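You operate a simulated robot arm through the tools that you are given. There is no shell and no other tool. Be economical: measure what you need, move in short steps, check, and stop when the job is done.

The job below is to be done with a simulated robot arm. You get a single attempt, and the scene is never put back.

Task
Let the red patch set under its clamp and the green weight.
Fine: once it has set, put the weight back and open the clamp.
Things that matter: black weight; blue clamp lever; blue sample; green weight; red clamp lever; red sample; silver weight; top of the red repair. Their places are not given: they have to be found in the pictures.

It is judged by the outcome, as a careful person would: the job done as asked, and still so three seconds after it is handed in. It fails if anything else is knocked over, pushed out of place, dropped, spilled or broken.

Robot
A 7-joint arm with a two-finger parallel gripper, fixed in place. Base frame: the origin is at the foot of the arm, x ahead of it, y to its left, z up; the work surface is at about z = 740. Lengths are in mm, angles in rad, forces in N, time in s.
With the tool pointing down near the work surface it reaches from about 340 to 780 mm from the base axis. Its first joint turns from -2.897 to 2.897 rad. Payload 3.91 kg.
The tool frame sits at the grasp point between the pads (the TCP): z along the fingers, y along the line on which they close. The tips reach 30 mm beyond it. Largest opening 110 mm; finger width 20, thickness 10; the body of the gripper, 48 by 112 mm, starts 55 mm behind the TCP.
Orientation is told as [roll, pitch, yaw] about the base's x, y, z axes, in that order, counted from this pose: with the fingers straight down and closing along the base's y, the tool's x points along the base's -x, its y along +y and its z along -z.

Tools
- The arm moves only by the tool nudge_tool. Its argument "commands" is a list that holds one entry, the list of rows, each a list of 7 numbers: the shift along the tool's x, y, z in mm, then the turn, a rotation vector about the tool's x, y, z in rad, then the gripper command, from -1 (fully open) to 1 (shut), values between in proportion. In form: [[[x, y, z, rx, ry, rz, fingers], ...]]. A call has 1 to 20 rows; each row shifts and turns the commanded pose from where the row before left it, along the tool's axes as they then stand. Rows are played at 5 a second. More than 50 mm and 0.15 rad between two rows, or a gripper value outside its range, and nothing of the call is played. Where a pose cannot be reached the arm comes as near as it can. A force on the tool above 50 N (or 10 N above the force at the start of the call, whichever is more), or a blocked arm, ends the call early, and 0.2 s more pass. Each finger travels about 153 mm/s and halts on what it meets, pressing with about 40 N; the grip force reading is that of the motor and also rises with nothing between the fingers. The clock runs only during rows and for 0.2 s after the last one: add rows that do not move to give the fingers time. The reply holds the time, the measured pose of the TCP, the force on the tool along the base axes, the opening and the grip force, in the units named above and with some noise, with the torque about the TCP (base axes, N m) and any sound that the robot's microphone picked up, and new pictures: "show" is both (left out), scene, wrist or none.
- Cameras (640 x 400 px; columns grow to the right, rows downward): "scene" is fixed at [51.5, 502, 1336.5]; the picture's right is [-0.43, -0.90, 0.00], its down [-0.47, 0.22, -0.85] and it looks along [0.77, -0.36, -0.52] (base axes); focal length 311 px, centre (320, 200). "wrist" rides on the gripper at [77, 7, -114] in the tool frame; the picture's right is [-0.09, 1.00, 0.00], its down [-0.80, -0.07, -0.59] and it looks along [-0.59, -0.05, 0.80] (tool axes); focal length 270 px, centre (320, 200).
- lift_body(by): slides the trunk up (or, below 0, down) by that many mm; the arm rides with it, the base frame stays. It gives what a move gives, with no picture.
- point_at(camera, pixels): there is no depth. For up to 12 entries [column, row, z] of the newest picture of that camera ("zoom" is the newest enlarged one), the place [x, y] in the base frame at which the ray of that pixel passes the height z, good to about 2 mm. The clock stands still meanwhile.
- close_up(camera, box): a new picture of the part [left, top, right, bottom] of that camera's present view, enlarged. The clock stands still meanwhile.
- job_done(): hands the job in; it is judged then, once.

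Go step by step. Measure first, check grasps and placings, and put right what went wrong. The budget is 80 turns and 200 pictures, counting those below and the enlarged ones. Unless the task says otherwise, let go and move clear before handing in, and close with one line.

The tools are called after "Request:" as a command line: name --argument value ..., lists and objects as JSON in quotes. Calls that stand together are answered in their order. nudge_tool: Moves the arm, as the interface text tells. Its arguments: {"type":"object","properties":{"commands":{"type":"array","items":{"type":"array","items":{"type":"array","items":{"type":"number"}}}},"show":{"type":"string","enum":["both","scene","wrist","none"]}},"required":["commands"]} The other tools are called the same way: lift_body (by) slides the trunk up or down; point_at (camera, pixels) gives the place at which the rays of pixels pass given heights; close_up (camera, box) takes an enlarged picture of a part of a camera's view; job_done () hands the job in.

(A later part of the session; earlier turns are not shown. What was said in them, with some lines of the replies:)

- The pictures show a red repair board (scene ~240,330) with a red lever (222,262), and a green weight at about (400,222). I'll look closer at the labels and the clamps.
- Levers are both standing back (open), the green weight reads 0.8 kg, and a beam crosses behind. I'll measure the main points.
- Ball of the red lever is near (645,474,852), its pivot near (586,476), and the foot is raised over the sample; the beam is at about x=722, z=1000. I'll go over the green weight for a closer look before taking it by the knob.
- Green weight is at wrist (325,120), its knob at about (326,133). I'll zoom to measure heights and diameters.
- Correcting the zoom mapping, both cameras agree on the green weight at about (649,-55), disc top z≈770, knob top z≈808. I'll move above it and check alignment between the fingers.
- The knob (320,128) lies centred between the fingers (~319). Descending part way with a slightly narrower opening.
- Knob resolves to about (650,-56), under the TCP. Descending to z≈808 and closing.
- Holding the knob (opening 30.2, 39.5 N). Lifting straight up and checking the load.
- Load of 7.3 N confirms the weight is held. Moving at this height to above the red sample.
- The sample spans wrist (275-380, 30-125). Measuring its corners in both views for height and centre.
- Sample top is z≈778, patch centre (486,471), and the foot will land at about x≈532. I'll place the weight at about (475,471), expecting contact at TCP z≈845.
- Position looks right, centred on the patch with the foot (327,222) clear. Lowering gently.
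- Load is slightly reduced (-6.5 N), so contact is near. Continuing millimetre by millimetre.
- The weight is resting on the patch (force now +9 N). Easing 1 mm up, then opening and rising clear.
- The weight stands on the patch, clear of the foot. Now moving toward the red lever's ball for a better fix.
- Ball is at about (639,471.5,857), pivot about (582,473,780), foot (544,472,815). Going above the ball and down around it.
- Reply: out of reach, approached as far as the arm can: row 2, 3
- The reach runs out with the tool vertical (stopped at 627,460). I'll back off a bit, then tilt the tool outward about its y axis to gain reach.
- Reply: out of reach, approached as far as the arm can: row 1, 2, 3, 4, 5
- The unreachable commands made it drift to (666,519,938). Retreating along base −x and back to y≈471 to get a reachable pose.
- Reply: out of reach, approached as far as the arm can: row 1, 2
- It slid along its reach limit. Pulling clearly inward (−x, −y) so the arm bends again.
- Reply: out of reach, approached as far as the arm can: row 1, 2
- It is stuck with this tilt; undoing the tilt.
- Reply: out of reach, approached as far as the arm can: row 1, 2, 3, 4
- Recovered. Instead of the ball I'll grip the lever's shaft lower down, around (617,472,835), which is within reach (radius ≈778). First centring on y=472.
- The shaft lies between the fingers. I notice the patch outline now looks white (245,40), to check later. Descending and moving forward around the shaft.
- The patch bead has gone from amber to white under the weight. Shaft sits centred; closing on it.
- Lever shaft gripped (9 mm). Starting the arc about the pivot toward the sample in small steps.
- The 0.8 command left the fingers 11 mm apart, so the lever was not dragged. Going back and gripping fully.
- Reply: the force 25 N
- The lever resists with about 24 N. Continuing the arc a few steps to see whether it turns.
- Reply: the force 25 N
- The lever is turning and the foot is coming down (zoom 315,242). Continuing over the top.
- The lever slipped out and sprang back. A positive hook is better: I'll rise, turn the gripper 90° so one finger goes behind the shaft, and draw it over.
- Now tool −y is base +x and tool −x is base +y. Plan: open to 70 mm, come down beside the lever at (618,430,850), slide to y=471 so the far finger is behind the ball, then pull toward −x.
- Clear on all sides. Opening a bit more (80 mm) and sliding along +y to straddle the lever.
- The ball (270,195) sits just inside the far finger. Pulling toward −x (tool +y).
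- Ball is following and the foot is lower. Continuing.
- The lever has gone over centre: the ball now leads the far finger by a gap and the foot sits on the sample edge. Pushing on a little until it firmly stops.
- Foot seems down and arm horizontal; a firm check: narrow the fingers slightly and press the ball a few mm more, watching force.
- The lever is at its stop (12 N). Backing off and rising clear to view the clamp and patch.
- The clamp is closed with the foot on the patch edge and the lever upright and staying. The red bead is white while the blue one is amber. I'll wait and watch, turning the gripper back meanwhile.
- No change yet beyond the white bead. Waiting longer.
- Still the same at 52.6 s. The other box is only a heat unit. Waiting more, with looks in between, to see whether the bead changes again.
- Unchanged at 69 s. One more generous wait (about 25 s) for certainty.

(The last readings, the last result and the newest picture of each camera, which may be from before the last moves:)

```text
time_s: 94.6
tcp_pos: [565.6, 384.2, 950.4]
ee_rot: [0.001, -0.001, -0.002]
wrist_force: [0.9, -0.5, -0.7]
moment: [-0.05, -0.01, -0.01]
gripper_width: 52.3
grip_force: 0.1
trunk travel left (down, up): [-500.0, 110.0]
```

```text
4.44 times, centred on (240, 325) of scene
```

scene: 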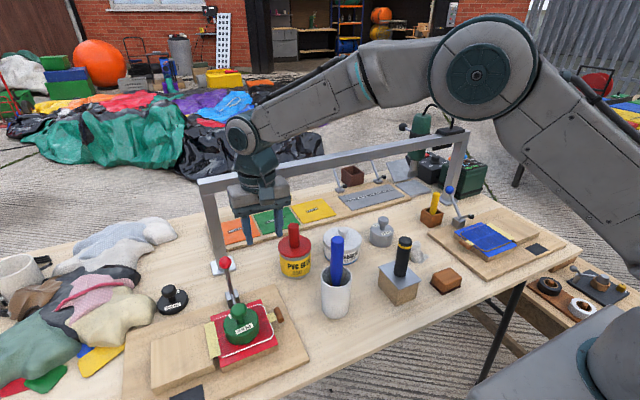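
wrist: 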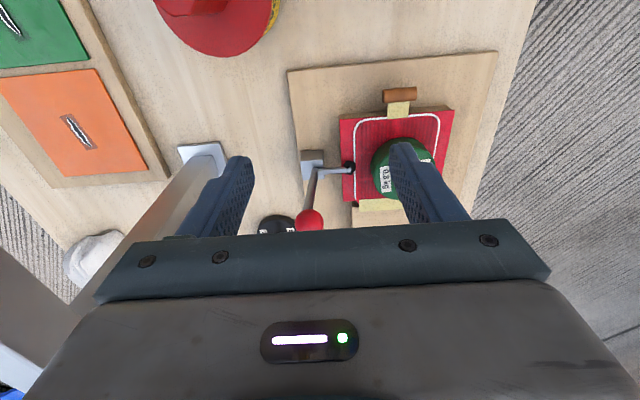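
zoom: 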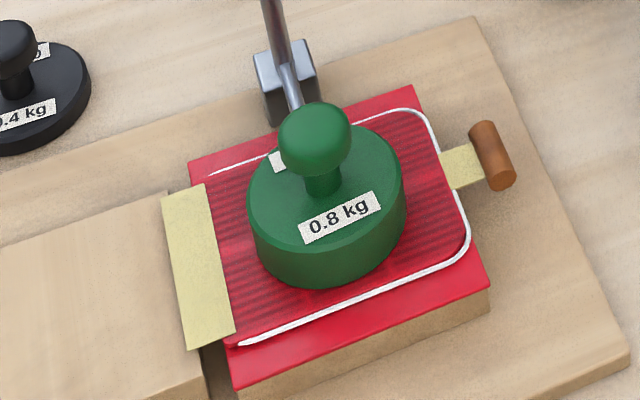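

After 57 s under both clamp and weight with the bead solid white and nothing further changing, I take the patch as set. Going back over the weight at (475,471).

Request:
nudge_tool --commands '[[[30.2, 28.7, 0, 0, 0, 0, 0.05], [30.2, 28.7, 0, 0, 0, 0, 0.05], [30.2, 28.7, 0, 0, 0, 0, 0.05], [0, 0, 35, 0, 0, 0, 0.05], [0, 0, 35, 0, 0, 0, 0.05], [0, 0, 0, 0, 0, 0, 0.05]]]'

```text
time_s: 96.0
tcp_pos: [475.8, 472.8, 881.4]
ee_rot: [0.001, -0.001, 0.001]
wrist_force: [-0.1, -0.5, -0.4]
moment: [0.02, 0.02, -0.01]
gripper_width: 52.3
grip_force: 0.1
trunk travel left (down, up): [-500.0, 110.0]
```

scene: 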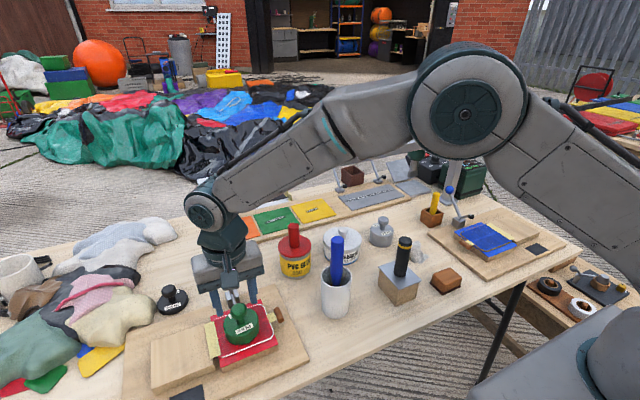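
wrist: 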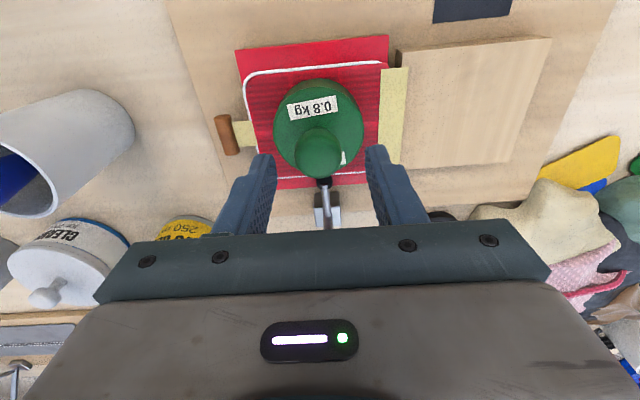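

Knob (319,150) is centred between the fingers. Descending to z≈846, gripping, lifting.

Request:
nudge_tool --commands '[[[0, -1, 20, 0, 0, 0, 0.05], [0, -0.5, 15, 0, 0, 0, 0.05], [0, 0, 0, 0, 0, 0, 0.05], [0, 0, 0, 0, 0, 0, 0.7], [0, 0, 0, 0, 0, 0, 0.7], [0, 0, 0, 0, 0, 0, 0.7], [0, 0, -10, 0, 0, 0, 0.7], [0, 0, 0, 0, 0, 0, 0.7]]]'

Request:
close_up --camera "scene" --box '[150, 250, 310, 370]'

```text
time_s: 97.8
tcp_pos: [474.4, 471.2, 853.6]
ee_rot: [-0.001, 0.002, -0.001]
wrist_force: [0.7, 0.4, -7.2]
moment: [-0.06, 0.04, -0.04]
gripper_width: 30.1
grip_force: 40.2
trunk travel left (down, up): [-500.0, 110.0]
```

scene: 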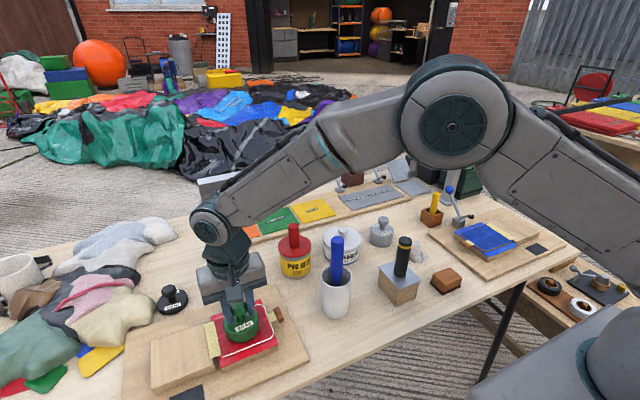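
wrist: 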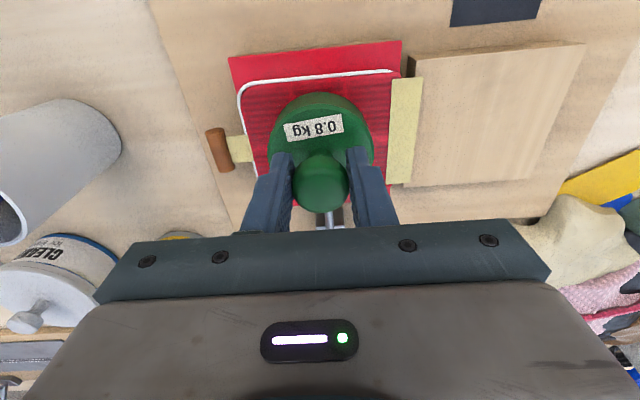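

```text
3.33 times, centred on (230, 310) of scene
```

zoom: 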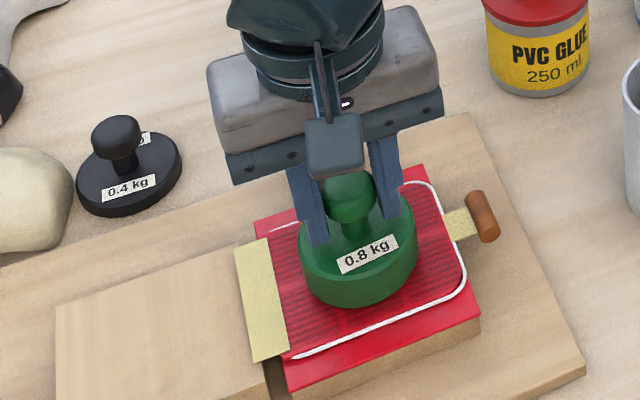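

Weight lifted (7.2 N). Rising and carrying it back over its original spot (650,−56.5).

Request:
nudge_tool --commands '[[[0, 0, -42, 0, 0, 0, 0.7], [0, 0, -42, 0, 0, 0, 0.7], [0, 0, -43, 0, 0, 0, 0.7], [0, 0, -43, 0, 0, 0, 0.7], [-14.6, -43.9, 0, 0, 0, 0, 0.7], [-14.6, -43.9, 0, 0, 0, 0, 0.7], [-14.6, -43.9, 0, 0, 0, 0, 0.7], [-14.6, -43.9, 0, 0, 0, 0, 0.7], [-14.6, -43.9, 0, 0, 0, 0, 0.7], [-14.6, -43.9, 0, 0, 0, 0, 0.7], [-14.6, -43.9, 0, 0, 0, 0, 0.7], [-14.6, -43.9, 0, 0, 0, 0, 0.7], [-14.6, -43.9, 0, 0, 0, 0, 0.7], [-14.6, -43.9, 0, 0, 0, 0, 0.7], [-14.6, -43.9, 0, 0, 0, 0, 0.7], [-14.6, -43.9, 0, 0, 0, 0, 0.7], [0, 0, 0, 0, 0, 0, 0.7]]]'

Request:
close_up --camera "scene" --box '[150, 250, 310, 370]'

```text
time_s: 101.4
tcp_pos: [651.0, -56.8, 1026.6]
ee_rot: [0.0, 0.001, 0.0]
wrist_force: [-0.1, 0.7, -7.5]
moment: [0.04, 0.03, 0.01]
gripper_width: 30.3
grip_force: 39.9
trunk travel left (down, up): [-500.0, 110.0]
```

scene: 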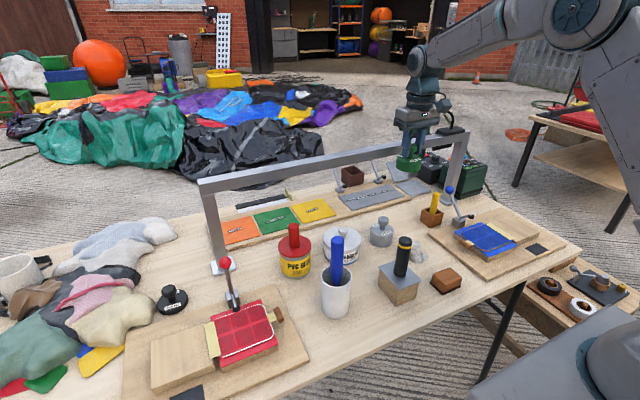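
wrist: 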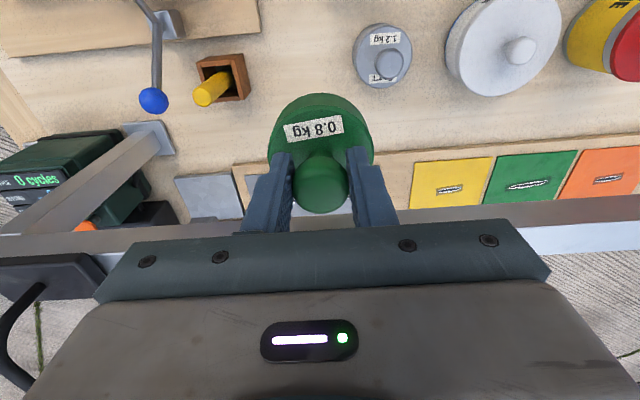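

```text
3.33 times, centred on (230, 310) of scene
```

zoom: 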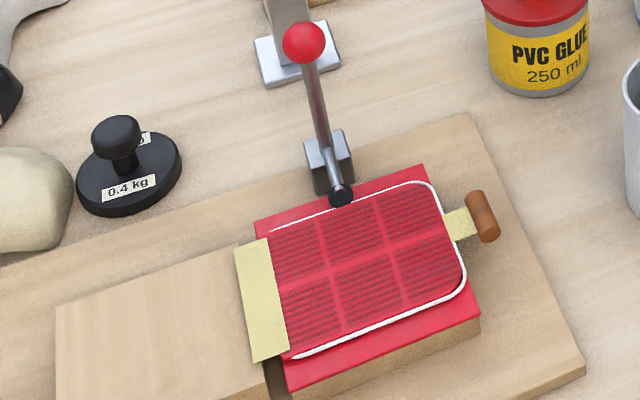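

Over its old place. The patch looks flat with an intact white bead. Lowering the weight.

Request:
nudge_tool --commands '[[[1, 0.3, 45, 0, 0, 0, 0.7], [0, 0, 45, 0, 0, 0, 0.7], [0, 0, 45, 0, 0, 0, 0.7], [0, 0, 40, 0, 0, 0, 0.7], [0, 0, 25, 0, 0, 0, 0.7], [0, 0, 0, 0, 0, 0, 0.7]]]'

Request:
close_up --camera "scene" --box '[350, 160, 446, 260]'

```text
time_s: 102.8
tcp_pos: [649.2, -59.8, 825.5]
ee_rot: [-0.001, 0.0, 0.001]
wrist_force: [-0.5, 0.4, -7.8]
moment: [0.03, 0.02, 0.0]
gripper_width: 30.1
grip_force: 40.0
trunk travel left (down, up): [-500.0, 110.0]
```

scene: 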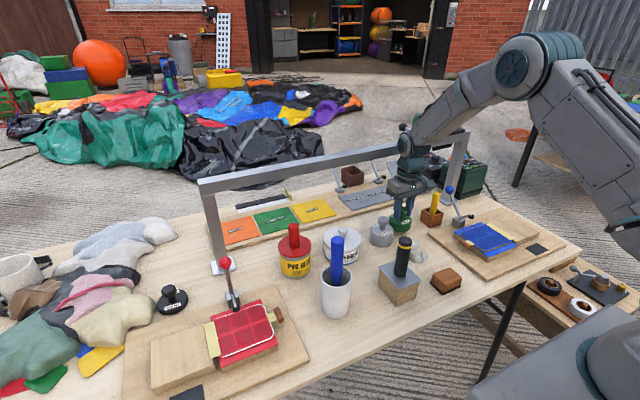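
wrist: 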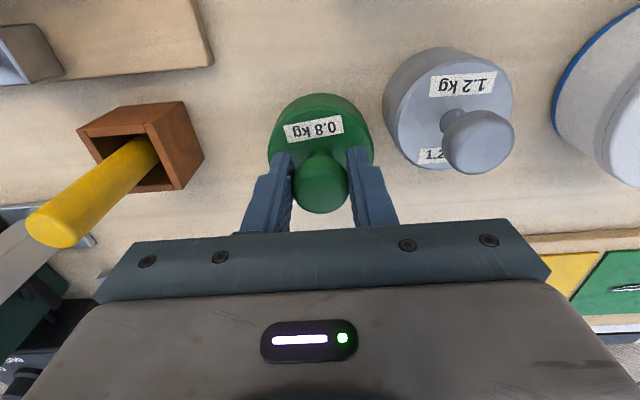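

```text
4.00 times, centred on (398, 210) of scene
```

zoom: 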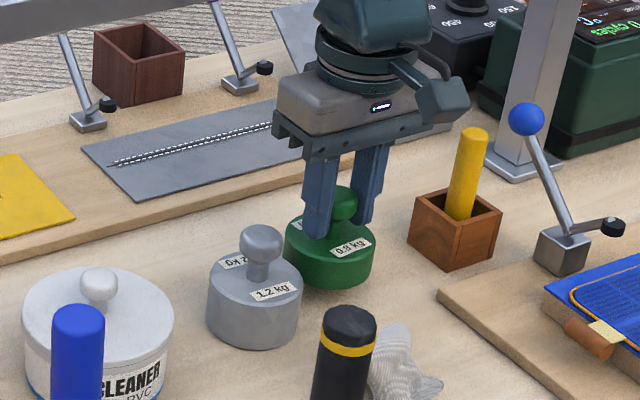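

About 18 mm to go. Lowering nearly all of it, with a 2 mm correction in y.

Request:
nudge_tool --commands '[[[-0.5, 2, 8, 0, 0, 0, 0.7], [0, 0, 6, 0, 0, 0, 0.7], [0, 0, 2, 0, 0, 0, 0.7], [0, 0, 0, 0, 0, 0, 0.7]]]' --show "none"

Request:
nudge_tool --commands '[[[0, 0, 1, 0, 0, 0, 0.7], [0, 0, 0, 0, 0, 0, 0.7]]]' --show "none"

```text
time_s: 103.8
tcp_pos: [650.3, -56.1, 809.2]
ee_rot: [0.0, 0.003, 0.0]
wrist_force: [0.3, -0.1, -7.7]
moment: [0.02, 0.05, -0.04]
gripper_width: 30.0
grip_force: 40.3
trunk travel left (down, up): [-500.0, 110.0]
```

```text
time_s: 104.4
tcp_pos: [649.5, -56.6, 807.0]
ee_rot: [0.001, 0.001, -0.001]
wrist_force: [-0.2, -0.4, -7.7]
moment: [0.02, 0.06, -0.04]
gripper_width: 30.1
grip_force: 40.4
trunk travel left (down, up): [-500.0, 110.0]
```

Still fully carried (−7.7 N). One-millimetre steps down.

Request:
nudge_tool --commands '[[[0, 0, 1, 0, 0, 0, 0.7], [0, 0, 0, 0, 0, 0, 0.7]]]' --show "none"

Request:
nudge_tool --commands '[[[0, 0, 1, 0, 0, 0, 0.7], [0, 0, 0, 0, 0, 0, 0.7]]]' --show "none"

```text
time_s: 105.0
tcp_pos: [649.8, -56.1, 806.3]
ee_rot: [0.002, 0.0, 0.0]
wrist_force: [0.3, -0.1, -3.4]
moment: [-0.11, 0.01, 0.01]
gripper_width: 30.1
grip_force: 40.4
trunk travel left (down, up): [-500.0, 110.0]
```

```text
time_s: 105.6
tcp_pos: [650.2, -56.9, 806.7]
ee_rot: [-0.001, -0.002, 0.001]
wrist_force: [0.3, 1.5, 4.2]
moment: [-0.32, 0.14, -0.04]
gripper_width: 30.5
grip_force: 39.9
trunk travel left (down, up): [-500.0, 110.0]
```

The weight stands on the table (+4 N). Releasing, rising, and checking it.

Request:
nudge_tool --commands '[[[0, 0, -0.5, 0, 0, 0, 0.7], [0, 0, 0, 0, 0, 0, 0.4], [0, 0, 0, 0, 0, 0, 0.1], [0, 0, 0, 0, 0, 0, 0.1], [0, 0, -10, 0, 0, 0, 0.1], [0, 0, -40, 0, 0, 0, 0.1], [0, 0, -45, 0, 0, 0, 0.1], [0, 0, -45, 0, 0, 0, 0.3], [0, 0, -45, 0, 0, 0, 1], [0, 0, 0, 0, 0, 0, 1]]]'

Request:
close_up --camera "scene" --box '[360, 200, 440, 250]'

```text
time_s: 107.8
tcp_pos: [651.0, -55.4, 993.1]
ee_rot: [-0.003, 0.002, -0.001]
wrist_force: [0.0, 0.4, 0.3]
moment: [0.0, 0.0, -0.03]
gripper_width: 0.0
grip_force: 37.1
trunk travel left (down, up): [-500.0, 110.0]
```

scene: 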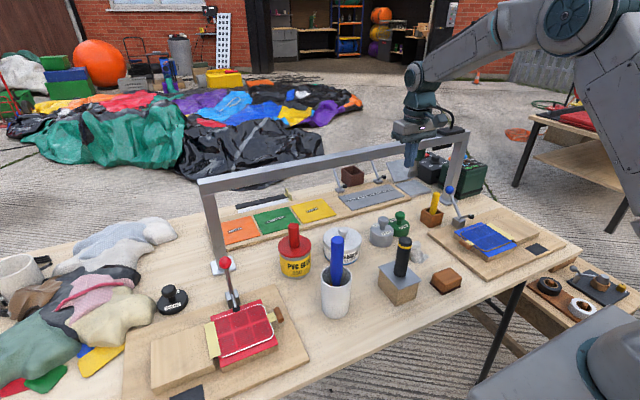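
wrist: 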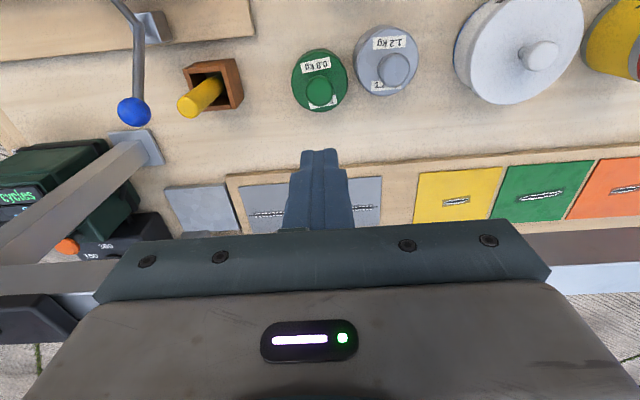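

```text
8.00 times, centred on (400, 225) of scene
```

zoom: 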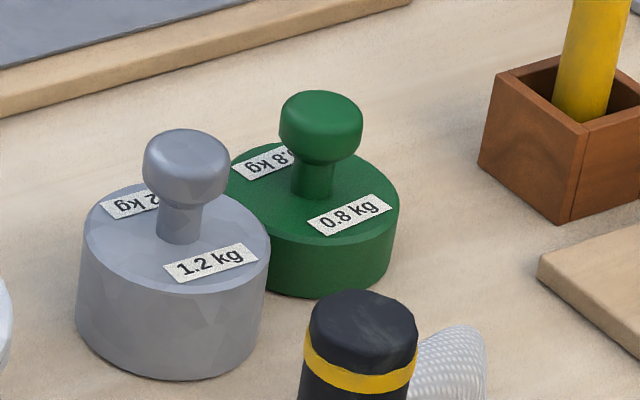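

The green weight is back within ~2 mm of where it stood. Now going with the fingers shut to (530,471), on the sample side of the upright red lever.

Request:
nudge_tool --commands '[[[10.1, 43.9, 0, 0, 0, 0, 1], [10.1, 43.9, 0, 0, 0, 0, 1], [10.1, 43.9, 0, 0, 0, 0, 1], [10.1, 43.9, 0, 0, 0, 0, 1], [10.1, 43.9, 0, 0, 0, 0, 1], [10.1, 43.9, 0, 0, 0, 0, 1], [10.1, 43.9, 0, 0, 0, 0, 1], [10.1, 43.9, 0, 0, 0, 0, 1], [10.1, 43.9, 0, 0, 0, 0, 1], [10.1, 43.9, 0, 0, 0, 0, 1], [10.1, 43.9, 0, 0, 0, 0, 1], [10.1, 43.9, 0, 0, 0, 0, 1], [0, 0, 45, 0, 0, 0, 1], [0, 0, 45, 0, 0, 0, 1], [0, 0, 0, 0, 0, 0, 1]]]'

Request:
close_up --camera "scene" --box '[150, 210, 310, 340]'

```text
time_s: 111.0
tcp_pos: [531.3, 472.6, 901.5]
ee_rot: [0.002, 0.0, 0.0]
wrist_force: [0.3, 1.3, -0.5]
moment: [0.03, 0.02, 0.0]
gripper_width: 0.1
grip_force: 37.5
trunk travel left (down, up): [-500.0, 110.0]
```

scene: 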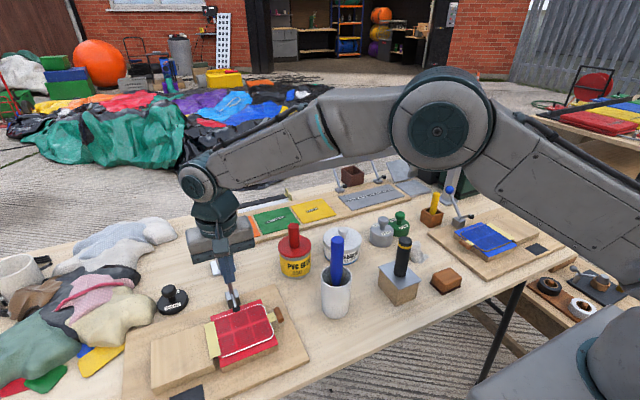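
wrist: 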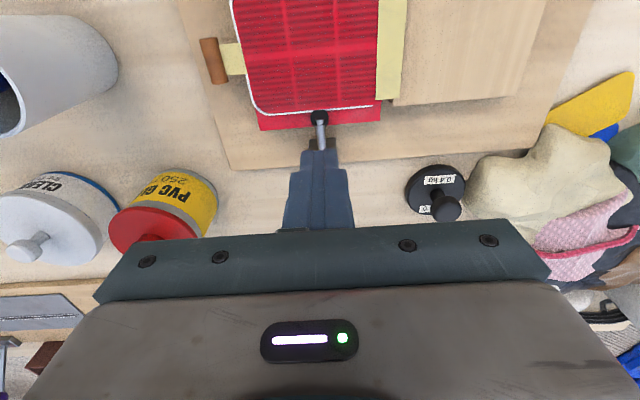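

```text
3.08 times, centred on (230, 275) of scene
```

zoom: 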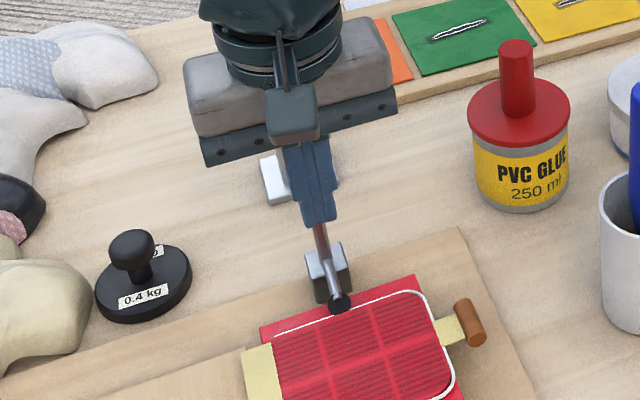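

Fingers are in front of the lever, foot visible (340,303). Lowering to ball height and pushing +x.

Request:
nudge_tool --commands '[[[0, 0, 34, 0, 0, 0, 1], [0, -1, 0, 0, 0, 0, 1], [-10, 0, 0, 0, 0, 0, 1], [-10, 0, 0, 0, 0, 0, 1], [-8, 0, 0, 0, 0, 0, 1], [-6, 0, 0, 0, 0, 0, 1], [-6, 0, 0, 0, 0, 0, 1], [-6, 0, 0, 0, 0, 0, 1], [0, 0, 0, 0, 0, 0, 1]]]'

Request:
close_up --camera "scene" --box '[150, 210, 310, 340]'

```text
time_s: 113.0
tcp_pos: [575.5, 469.4, 868.0]
ee_rot: [0.001, 0.0, 0.001]
wrist_force: [-0.4, -0.5, 0.4]
moment: [-0.01, 0.01, -0.01]
gripper_width: 0.0
grip_force: 37.0
trunk travel left (down, up): [-500.0, 110.0]
```

scene: 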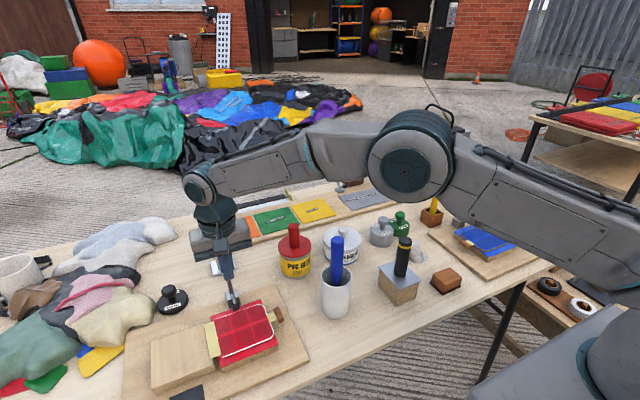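
wrist: 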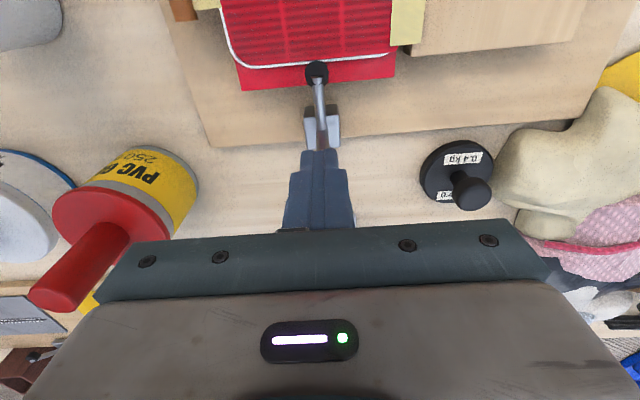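

```text
3.08 times, centred on (230, 275) of scene
```

zoom: 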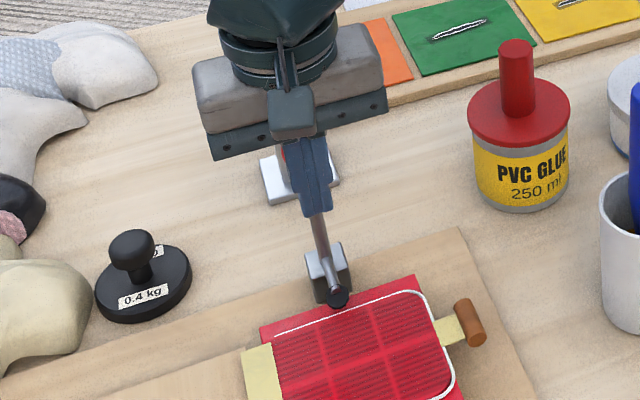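

Lever is starting to move back (foot rising). Continuing to about x=615.

Request:
nudge_tool --commands '[[[-7, 1, 0, 0, 0, 0, 1], [-7, 0, 0, 0, 0, 0, 1], [-7, 0, 0, 0, 0, 0, 1], [-7, 0, 0, 0, 0, 0, 1], [-6, 0, 0, 0, 0, 0, 1], [0, 0, 0, 0, 0, 0, 1]]]'

Request:
close_up --camera "scene" --box '[150, 210, 310, 340]'

```text
time_s: 114.4
tcp_pos: [609.0, 471.8, 868.1]
ee_rot: [-0.001, 0.0, 0.0]
wrist_force: [-0.7, -0.7, -0.5]
moment: [-0.04, 0.0, 0.01]
gripper_width: 0.0
grip_force: 37.2
trunk travel left (down, up): [-500.0, 110.0]
```

scene: 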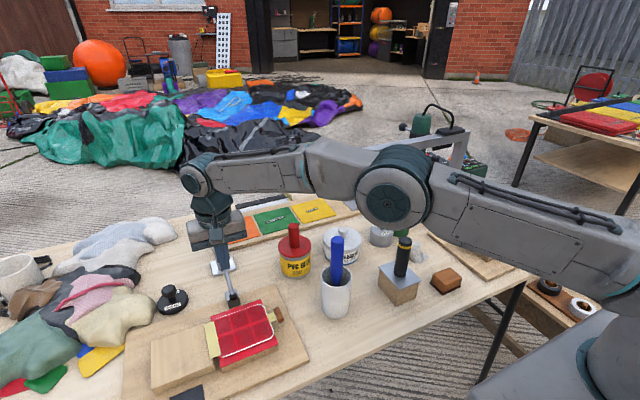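
wrist: 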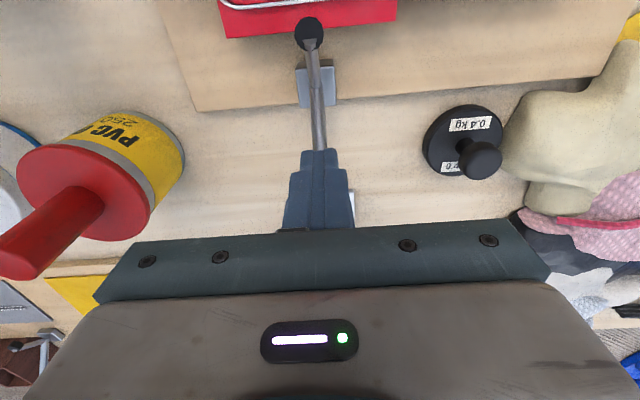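

```text
3.08 times, centred on (230, 275) of scene
```

zoom: 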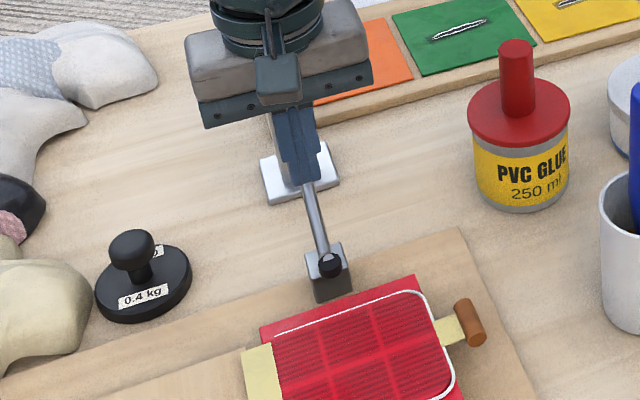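

The foot is back up at (329,264) as at the start: the clamp is open. Backing off and rising clear to verify.

Request:
nudge_tool --commands '[[[10, 0, -10, 0, 0, 0, 1], [5, 0, -40, 0, 0, 0, 1], [20, 0, -40, 0, 0, 0, 0.6], [40, -20, -20, 0, 0, 0, 0], [35, -30, 0, 0, 0, 0, 0], [0, -45, 0, 0, 0, 0, 0], [0, -45, 0, 0, 0, 0, 0], [0, 0, 0, 0, 0, 0, 0]]]'

Request:
close_up --camera "scene" --box '[150, 220, 310, 350]'

Request:
close_up --camera "scene" --box '[210, 150, 560, 330]'

```text
time_s: 116.2
tcp_pos: [496.8, 330.8, 975.9]
ee_rot: [-0.002, -0.001, 0.0]
wrist_force: [0.6, 0.4, -0.4]
moment: [0.0, 0.01, 0.0]
gripper_width: 55.0
grip_force: 0.1
trunk travel left (down, up): [-500.0, 110.0]
```

scene: 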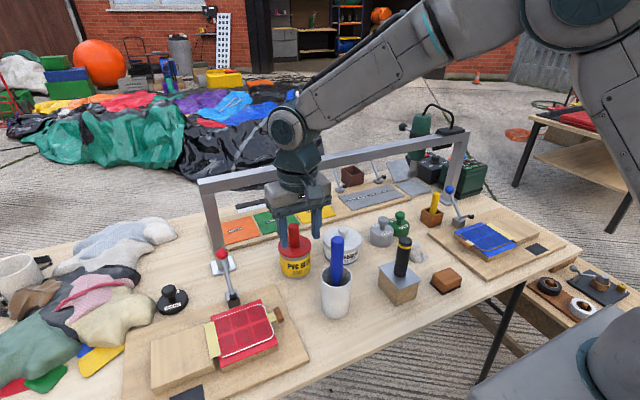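
wrist: 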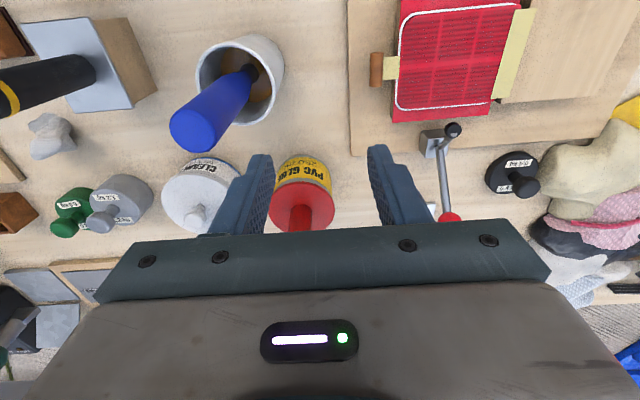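

```text
3.08 times, centred on (230, 285) of scene
```

zoom: 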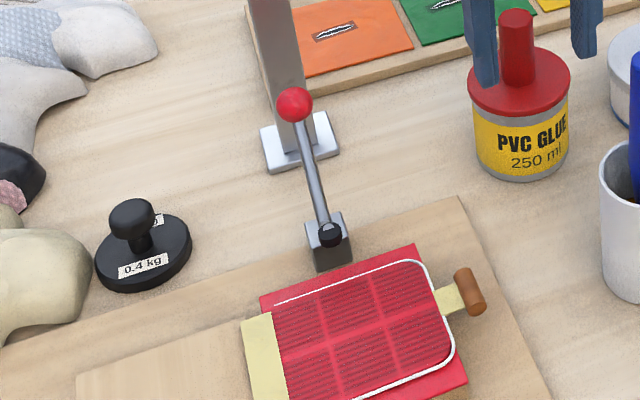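

```text
1.83 times, centred on (385, 240) of scene
```

zoom: 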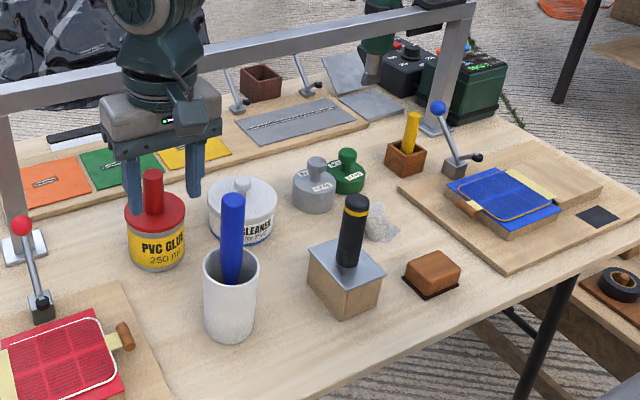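

The red lever is back at its open position, the foot is up, the bead is still white, the green weight is beside the silver one, and nothing else has moved. The gripper is empty and clear, so I'm handing in.

Request:
job_done

```text
The job is handed in.
```

The red patch was held under its clamp and the green weight together for about a minute. The weight is now back within about 2 mm of its spot and the clamp is open; I judged the patch set from its white bead and the long hold, as nothing in the scene signalled it directly.
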